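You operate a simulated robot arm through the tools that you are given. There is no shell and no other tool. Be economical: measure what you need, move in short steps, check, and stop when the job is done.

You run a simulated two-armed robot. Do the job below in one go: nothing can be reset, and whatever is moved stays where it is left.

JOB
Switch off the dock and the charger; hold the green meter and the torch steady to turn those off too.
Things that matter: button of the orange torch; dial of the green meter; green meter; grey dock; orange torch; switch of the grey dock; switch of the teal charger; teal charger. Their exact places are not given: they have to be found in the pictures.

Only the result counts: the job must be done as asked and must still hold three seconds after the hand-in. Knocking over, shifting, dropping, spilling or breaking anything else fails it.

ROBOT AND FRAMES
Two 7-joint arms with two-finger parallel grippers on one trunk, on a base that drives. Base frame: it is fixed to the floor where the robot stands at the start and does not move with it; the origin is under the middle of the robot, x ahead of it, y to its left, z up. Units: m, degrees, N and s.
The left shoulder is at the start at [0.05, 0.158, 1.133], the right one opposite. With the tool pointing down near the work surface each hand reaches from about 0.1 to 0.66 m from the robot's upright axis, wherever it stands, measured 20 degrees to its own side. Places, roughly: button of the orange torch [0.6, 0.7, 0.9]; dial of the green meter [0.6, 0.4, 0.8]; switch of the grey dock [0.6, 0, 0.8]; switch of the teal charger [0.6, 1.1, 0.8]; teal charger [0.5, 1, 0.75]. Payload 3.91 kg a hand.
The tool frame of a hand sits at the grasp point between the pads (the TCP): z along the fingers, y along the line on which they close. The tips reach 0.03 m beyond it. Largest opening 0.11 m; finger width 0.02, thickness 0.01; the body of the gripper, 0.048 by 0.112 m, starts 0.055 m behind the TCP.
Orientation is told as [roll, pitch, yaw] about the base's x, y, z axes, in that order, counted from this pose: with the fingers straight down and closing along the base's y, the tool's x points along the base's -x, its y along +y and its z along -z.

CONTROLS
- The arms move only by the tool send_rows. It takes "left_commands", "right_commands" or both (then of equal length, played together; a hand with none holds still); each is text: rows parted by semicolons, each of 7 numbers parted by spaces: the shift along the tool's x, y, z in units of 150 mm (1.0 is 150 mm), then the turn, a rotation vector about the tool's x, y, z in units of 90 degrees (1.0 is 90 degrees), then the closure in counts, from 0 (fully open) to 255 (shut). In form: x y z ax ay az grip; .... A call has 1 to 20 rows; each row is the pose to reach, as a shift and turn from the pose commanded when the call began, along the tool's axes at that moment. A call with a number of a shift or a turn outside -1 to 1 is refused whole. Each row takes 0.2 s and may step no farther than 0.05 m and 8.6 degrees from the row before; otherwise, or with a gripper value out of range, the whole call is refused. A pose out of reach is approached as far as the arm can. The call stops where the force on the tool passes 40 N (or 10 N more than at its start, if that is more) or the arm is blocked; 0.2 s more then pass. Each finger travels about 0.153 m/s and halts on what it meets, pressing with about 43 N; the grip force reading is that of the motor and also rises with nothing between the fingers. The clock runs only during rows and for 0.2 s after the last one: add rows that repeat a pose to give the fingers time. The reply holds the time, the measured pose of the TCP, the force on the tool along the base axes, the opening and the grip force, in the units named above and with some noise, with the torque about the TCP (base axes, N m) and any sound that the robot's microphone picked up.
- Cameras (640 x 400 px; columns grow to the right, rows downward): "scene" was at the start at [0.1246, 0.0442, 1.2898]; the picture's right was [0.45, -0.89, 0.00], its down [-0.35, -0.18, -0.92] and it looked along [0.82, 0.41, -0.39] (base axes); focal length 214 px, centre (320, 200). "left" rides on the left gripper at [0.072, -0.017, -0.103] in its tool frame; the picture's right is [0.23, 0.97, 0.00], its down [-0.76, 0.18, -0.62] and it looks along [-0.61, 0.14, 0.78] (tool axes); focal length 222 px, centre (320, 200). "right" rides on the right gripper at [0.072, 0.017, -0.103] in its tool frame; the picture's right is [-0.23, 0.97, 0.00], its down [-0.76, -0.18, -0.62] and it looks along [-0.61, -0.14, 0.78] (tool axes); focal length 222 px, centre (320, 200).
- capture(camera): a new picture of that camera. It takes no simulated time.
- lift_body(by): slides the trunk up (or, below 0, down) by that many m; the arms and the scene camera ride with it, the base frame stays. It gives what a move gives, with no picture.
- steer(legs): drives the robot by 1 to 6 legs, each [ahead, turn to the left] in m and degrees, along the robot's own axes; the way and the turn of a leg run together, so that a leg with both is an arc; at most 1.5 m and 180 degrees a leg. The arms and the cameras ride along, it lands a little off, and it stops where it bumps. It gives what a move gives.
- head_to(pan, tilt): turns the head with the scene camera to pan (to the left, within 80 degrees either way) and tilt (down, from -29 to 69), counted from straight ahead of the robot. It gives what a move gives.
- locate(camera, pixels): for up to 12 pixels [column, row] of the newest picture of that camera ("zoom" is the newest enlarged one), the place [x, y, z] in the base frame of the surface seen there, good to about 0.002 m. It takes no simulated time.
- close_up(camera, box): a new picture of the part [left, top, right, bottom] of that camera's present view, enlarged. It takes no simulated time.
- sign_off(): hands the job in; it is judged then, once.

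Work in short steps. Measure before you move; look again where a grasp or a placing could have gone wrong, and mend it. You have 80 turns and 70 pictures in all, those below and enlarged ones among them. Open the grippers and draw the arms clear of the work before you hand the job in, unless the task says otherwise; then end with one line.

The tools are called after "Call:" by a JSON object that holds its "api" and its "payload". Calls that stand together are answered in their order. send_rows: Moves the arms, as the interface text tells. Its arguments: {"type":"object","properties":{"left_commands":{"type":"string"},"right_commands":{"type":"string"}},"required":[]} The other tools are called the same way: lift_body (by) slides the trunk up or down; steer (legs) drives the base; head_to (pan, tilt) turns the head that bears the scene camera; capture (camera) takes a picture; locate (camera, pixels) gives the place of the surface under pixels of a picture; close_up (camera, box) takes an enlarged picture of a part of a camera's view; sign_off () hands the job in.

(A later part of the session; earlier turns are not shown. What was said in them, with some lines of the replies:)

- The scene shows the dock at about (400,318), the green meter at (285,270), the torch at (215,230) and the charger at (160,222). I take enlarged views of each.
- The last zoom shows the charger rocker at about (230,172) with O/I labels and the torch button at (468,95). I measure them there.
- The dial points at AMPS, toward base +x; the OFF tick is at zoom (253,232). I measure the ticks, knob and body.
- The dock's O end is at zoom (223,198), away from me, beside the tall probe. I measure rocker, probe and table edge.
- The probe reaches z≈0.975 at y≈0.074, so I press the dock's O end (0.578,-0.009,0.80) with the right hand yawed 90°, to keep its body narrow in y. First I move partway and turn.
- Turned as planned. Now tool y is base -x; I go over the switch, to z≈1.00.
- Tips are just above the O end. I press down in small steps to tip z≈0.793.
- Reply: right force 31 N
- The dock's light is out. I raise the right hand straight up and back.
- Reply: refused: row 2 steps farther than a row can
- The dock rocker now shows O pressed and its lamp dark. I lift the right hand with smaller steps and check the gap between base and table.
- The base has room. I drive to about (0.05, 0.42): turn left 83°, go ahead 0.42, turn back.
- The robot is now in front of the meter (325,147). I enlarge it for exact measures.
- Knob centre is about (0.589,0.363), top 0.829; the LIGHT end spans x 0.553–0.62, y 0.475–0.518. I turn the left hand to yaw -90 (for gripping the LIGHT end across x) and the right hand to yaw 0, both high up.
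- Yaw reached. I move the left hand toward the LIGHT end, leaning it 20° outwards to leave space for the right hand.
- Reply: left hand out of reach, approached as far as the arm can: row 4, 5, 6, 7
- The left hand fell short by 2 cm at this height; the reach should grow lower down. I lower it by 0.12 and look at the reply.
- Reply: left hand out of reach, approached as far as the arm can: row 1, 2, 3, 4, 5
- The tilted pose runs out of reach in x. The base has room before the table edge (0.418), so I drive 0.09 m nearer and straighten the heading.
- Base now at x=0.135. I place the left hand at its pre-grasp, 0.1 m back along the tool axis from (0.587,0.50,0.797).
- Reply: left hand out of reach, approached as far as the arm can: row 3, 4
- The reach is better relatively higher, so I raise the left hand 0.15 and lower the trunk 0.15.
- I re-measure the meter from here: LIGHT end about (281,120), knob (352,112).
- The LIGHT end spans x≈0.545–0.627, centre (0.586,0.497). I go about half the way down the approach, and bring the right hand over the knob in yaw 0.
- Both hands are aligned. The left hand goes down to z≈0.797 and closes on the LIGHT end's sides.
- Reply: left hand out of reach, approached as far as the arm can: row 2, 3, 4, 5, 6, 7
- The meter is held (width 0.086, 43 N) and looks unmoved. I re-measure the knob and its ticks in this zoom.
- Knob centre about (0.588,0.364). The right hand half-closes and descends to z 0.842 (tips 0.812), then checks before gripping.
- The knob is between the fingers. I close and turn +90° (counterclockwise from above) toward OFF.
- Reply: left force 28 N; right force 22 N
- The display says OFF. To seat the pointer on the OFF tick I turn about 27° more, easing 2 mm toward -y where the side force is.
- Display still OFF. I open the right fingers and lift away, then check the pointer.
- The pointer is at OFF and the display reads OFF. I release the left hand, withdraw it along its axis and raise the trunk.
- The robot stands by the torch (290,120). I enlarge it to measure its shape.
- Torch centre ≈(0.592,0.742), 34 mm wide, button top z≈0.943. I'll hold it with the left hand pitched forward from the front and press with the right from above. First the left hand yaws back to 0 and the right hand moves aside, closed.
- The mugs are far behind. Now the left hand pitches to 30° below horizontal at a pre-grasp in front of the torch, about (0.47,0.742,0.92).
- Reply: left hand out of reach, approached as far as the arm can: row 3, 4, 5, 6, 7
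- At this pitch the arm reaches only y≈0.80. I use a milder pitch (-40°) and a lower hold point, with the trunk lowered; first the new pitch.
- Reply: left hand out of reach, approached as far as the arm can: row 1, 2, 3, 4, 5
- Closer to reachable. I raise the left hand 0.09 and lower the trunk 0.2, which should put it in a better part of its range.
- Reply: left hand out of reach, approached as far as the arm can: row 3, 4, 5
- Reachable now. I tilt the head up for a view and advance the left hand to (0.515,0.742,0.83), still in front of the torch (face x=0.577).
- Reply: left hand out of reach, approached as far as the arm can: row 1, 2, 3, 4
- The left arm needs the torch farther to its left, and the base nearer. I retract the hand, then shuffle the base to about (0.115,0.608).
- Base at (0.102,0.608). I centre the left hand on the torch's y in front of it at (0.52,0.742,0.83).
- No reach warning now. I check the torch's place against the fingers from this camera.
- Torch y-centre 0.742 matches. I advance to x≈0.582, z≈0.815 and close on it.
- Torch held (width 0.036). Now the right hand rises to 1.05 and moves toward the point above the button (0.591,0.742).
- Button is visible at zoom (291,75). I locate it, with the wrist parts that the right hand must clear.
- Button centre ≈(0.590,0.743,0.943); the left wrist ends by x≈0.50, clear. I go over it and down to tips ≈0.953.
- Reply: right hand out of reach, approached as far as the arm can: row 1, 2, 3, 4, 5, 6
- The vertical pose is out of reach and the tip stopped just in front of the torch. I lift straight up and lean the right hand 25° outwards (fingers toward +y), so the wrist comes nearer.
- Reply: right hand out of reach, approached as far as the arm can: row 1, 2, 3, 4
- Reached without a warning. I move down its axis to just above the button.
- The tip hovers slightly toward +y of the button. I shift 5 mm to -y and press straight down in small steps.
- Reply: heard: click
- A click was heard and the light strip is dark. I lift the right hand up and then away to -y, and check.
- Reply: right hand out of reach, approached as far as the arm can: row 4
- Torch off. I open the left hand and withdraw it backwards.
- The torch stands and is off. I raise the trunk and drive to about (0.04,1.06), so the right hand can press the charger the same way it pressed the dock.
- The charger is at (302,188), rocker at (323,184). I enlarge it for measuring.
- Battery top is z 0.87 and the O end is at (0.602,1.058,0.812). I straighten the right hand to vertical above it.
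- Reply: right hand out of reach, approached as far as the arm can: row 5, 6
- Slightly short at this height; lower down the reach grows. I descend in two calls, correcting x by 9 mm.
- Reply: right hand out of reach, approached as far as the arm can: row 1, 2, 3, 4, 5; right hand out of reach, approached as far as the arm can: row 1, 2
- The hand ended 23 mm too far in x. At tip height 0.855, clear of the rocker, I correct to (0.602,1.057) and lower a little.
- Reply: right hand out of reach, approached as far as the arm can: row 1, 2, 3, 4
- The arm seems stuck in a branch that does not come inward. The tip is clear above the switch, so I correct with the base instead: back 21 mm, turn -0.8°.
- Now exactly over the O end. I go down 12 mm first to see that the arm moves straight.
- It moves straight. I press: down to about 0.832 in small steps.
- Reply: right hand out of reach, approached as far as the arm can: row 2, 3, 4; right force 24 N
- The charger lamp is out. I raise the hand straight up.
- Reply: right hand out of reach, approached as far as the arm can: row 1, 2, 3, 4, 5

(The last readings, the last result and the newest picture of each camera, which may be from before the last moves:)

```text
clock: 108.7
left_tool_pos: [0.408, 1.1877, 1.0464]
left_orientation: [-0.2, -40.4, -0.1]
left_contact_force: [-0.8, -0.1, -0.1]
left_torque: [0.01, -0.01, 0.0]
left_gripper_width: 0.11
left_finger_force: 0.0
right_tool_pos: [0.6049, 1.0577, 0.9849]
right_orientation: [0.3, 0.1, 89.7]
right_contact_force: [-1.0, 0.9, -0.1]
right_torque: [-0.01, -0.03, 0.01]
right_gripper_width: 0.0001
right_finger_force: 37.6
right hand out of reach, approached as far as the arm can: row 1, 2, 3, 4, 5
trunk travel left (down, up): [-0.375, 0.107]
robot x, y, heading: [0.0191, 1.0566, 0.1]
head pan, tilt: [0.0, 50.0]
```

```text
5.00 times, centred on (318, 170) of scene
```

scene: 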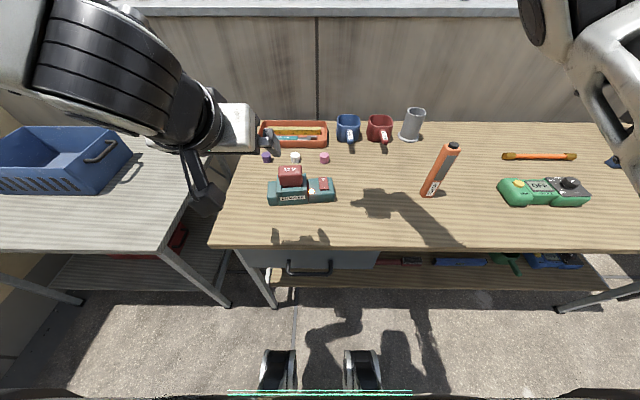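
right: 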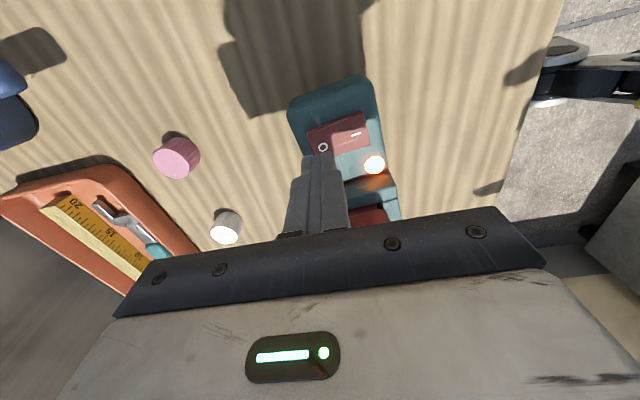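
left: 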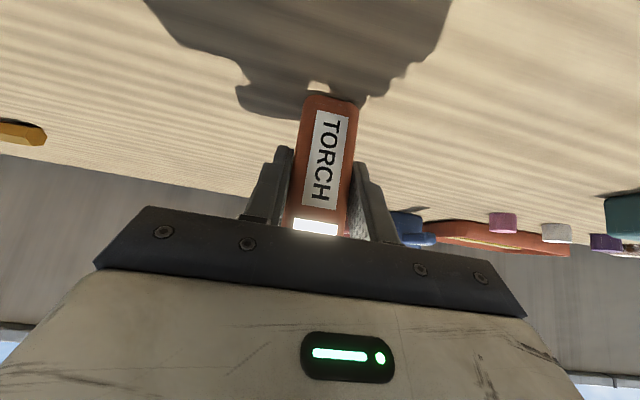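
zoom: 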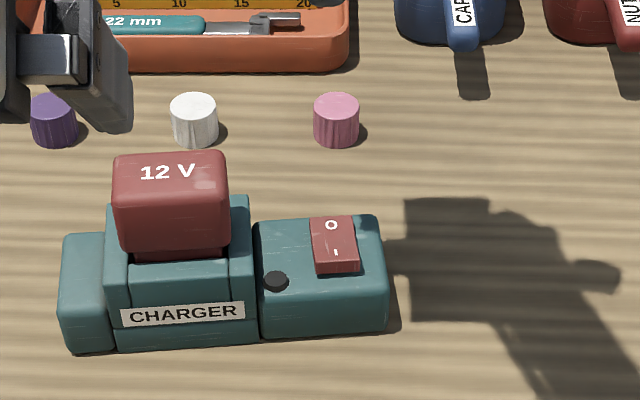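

The charger is off and in place. I raise the trunk, open the right gripper, back the base away by 0.15 m and look over the bench once more.

Call:
{"api": "lift_body", "payload": {"by": 0.1}}

Call:
{"api": "steer", "payload": {"legs": [[-0.25, 0]]}}

Call:
{"api": "send_rows", "payload": {"right_commands": "0 0 0 0 0 0 128; 0 0 0 0 0 0 0; 0 0 0 0 0 0 0; 0 0 0 0 0 0 0"}}

Call:
{"api": "head_to", "payload": {"pan": -25, "tilt": 35}}

Call:
{"api": "capture", "payload": {"camera": "scene"}}

```text
clock: 110.0
left_tool_pos: [0.4079, 1.188, 1.1484]
left_orientation: [-0.3, -40.3, -0.1]
left_contact_force: [0.6, 0.1, 0.1]
left_torque: [0.01, -0.03, -0.01]
left_gripper_width: 0.1099
left_finger_force: 0.0
right_tool_pos: [0.6046, 1.0587, 1.0849]
right_orientation: [0.1, 0.2, 89.8]
right_contact_force: [0.0, 0.0, 0.8]
right_torque: [0.01, -0.01, -0.02]
right_gripper_width: 0.0
right_finger_force: 37.9
trunk travel left (down, up): [-0.475, 0.007]
robot x, y, heading: [0.015, 1.0547, -0.1]
head pan, tilt: [0.0, 50.0]
```

```text
clock: 111.8
left_tool_pos: [0.1572, 1.1889, 1.1468]
left_orientation: [-0.2, -40.4, -0.1]
left_contact_force: [-0.1, -0.1, -0.1]
left_torque: [-0.02, -0.01, -0.01]
left_gripper_width: 0.1098
left_finger_force: 0.1
right_tool_pos: [0.3544, 1.0584, 1.086]
right_orientation: [0.1, 0.1, 89.8]
right_contact_force: [0.6, 0.2, -0.6]
right_torque: [0.02, 0.0, -0.01]
right_gripper_width: 0.0
right_finger_force: 38.2
trunk travel left (down, up): [-0.475, 0.007]
robot x, y, heading: [-0.234, 1.0547, -0.1]
head pan, tilt: [0.0, 50.0]
```

```text
clock: 112.8
left_tool_pos: [0.1568, 1.1886, 1.1478]
left_orientation: [-0.2, -40.2, 0.0]
left_contact_force: [0.6, 0.1, 0.1]
left_torque: [0.01, 0.02, 0.03]
left_gripper_width: 0.1097
left_finger_force: 0.1
right_tool_pos: [0.3544, 1.0593, 1.086]
right_orientation: [0.2, 0.1, 89.9]
right_contact_force: [0.3, 0.4, 0.7]
right_torque: [-0.03, -0.02, -0.05]
right_gripper_width: 0.1098
right_finger_force: 0.0
trunk travel left (down, up): [-0.475, 0.007]
robot x, y, heading: [-0.237, 1.0532, 0.0]
head pan, tilt: [0.0, 50.0]
```

```text
clock: 113.7
left_tool_pos: [0.1577, 1.1873, 1.1483]
left_orientation: [-0.2, -40.3, 0.0]
left_contact_force: [0.6, -0.1, -0.7]
left_torque: [0.01, 0.0, -0.01]
left_gripper_width: 0.1098
left_finger_force: 0.1
right_tool_pos: [0.3546, 1.0598, 1.0846]
right_orientation: [0.2, 0.1, 89.9]
right_contact_force: [0.7, 0.0, -0.7]
right_torque: [0.0, 0.02, -0.02]
right_gripper_width: 0.11
right_finger_force: 0.0
trunk travel left (down, up): [-0.475, 0.007]
robot x, y, heading: [-0.2356, 1.0563, -0.2]
head pan, tilt: [-25.0, 35.0]
```

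```text
11 pictures are left
```

scene: 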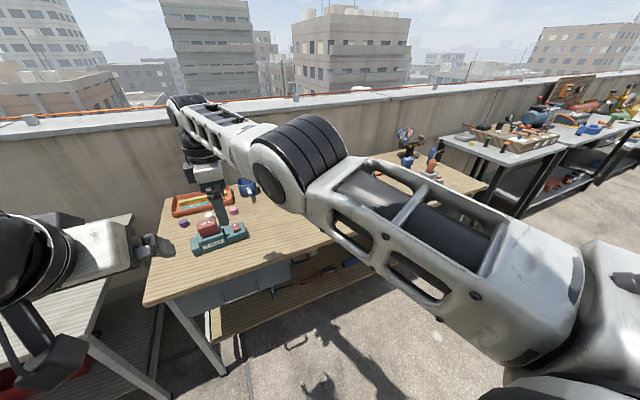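

The arm hides the middle of the bench here. The picture taken from the charger stand already showed the torch upright and dark, the meter reading OFF, and everything else in place. The dock and charger lamps were dark in their close-ups, so I hand in.

Call:
{"api": "sign_off", "payload": {}}

```text
The job is handed in.
```

I switched off the dock, charger, green meter and torch, holding the meter and the torch steady while I did; nothing looked knocked over or shifted, and the arms are open and clear of the bench.
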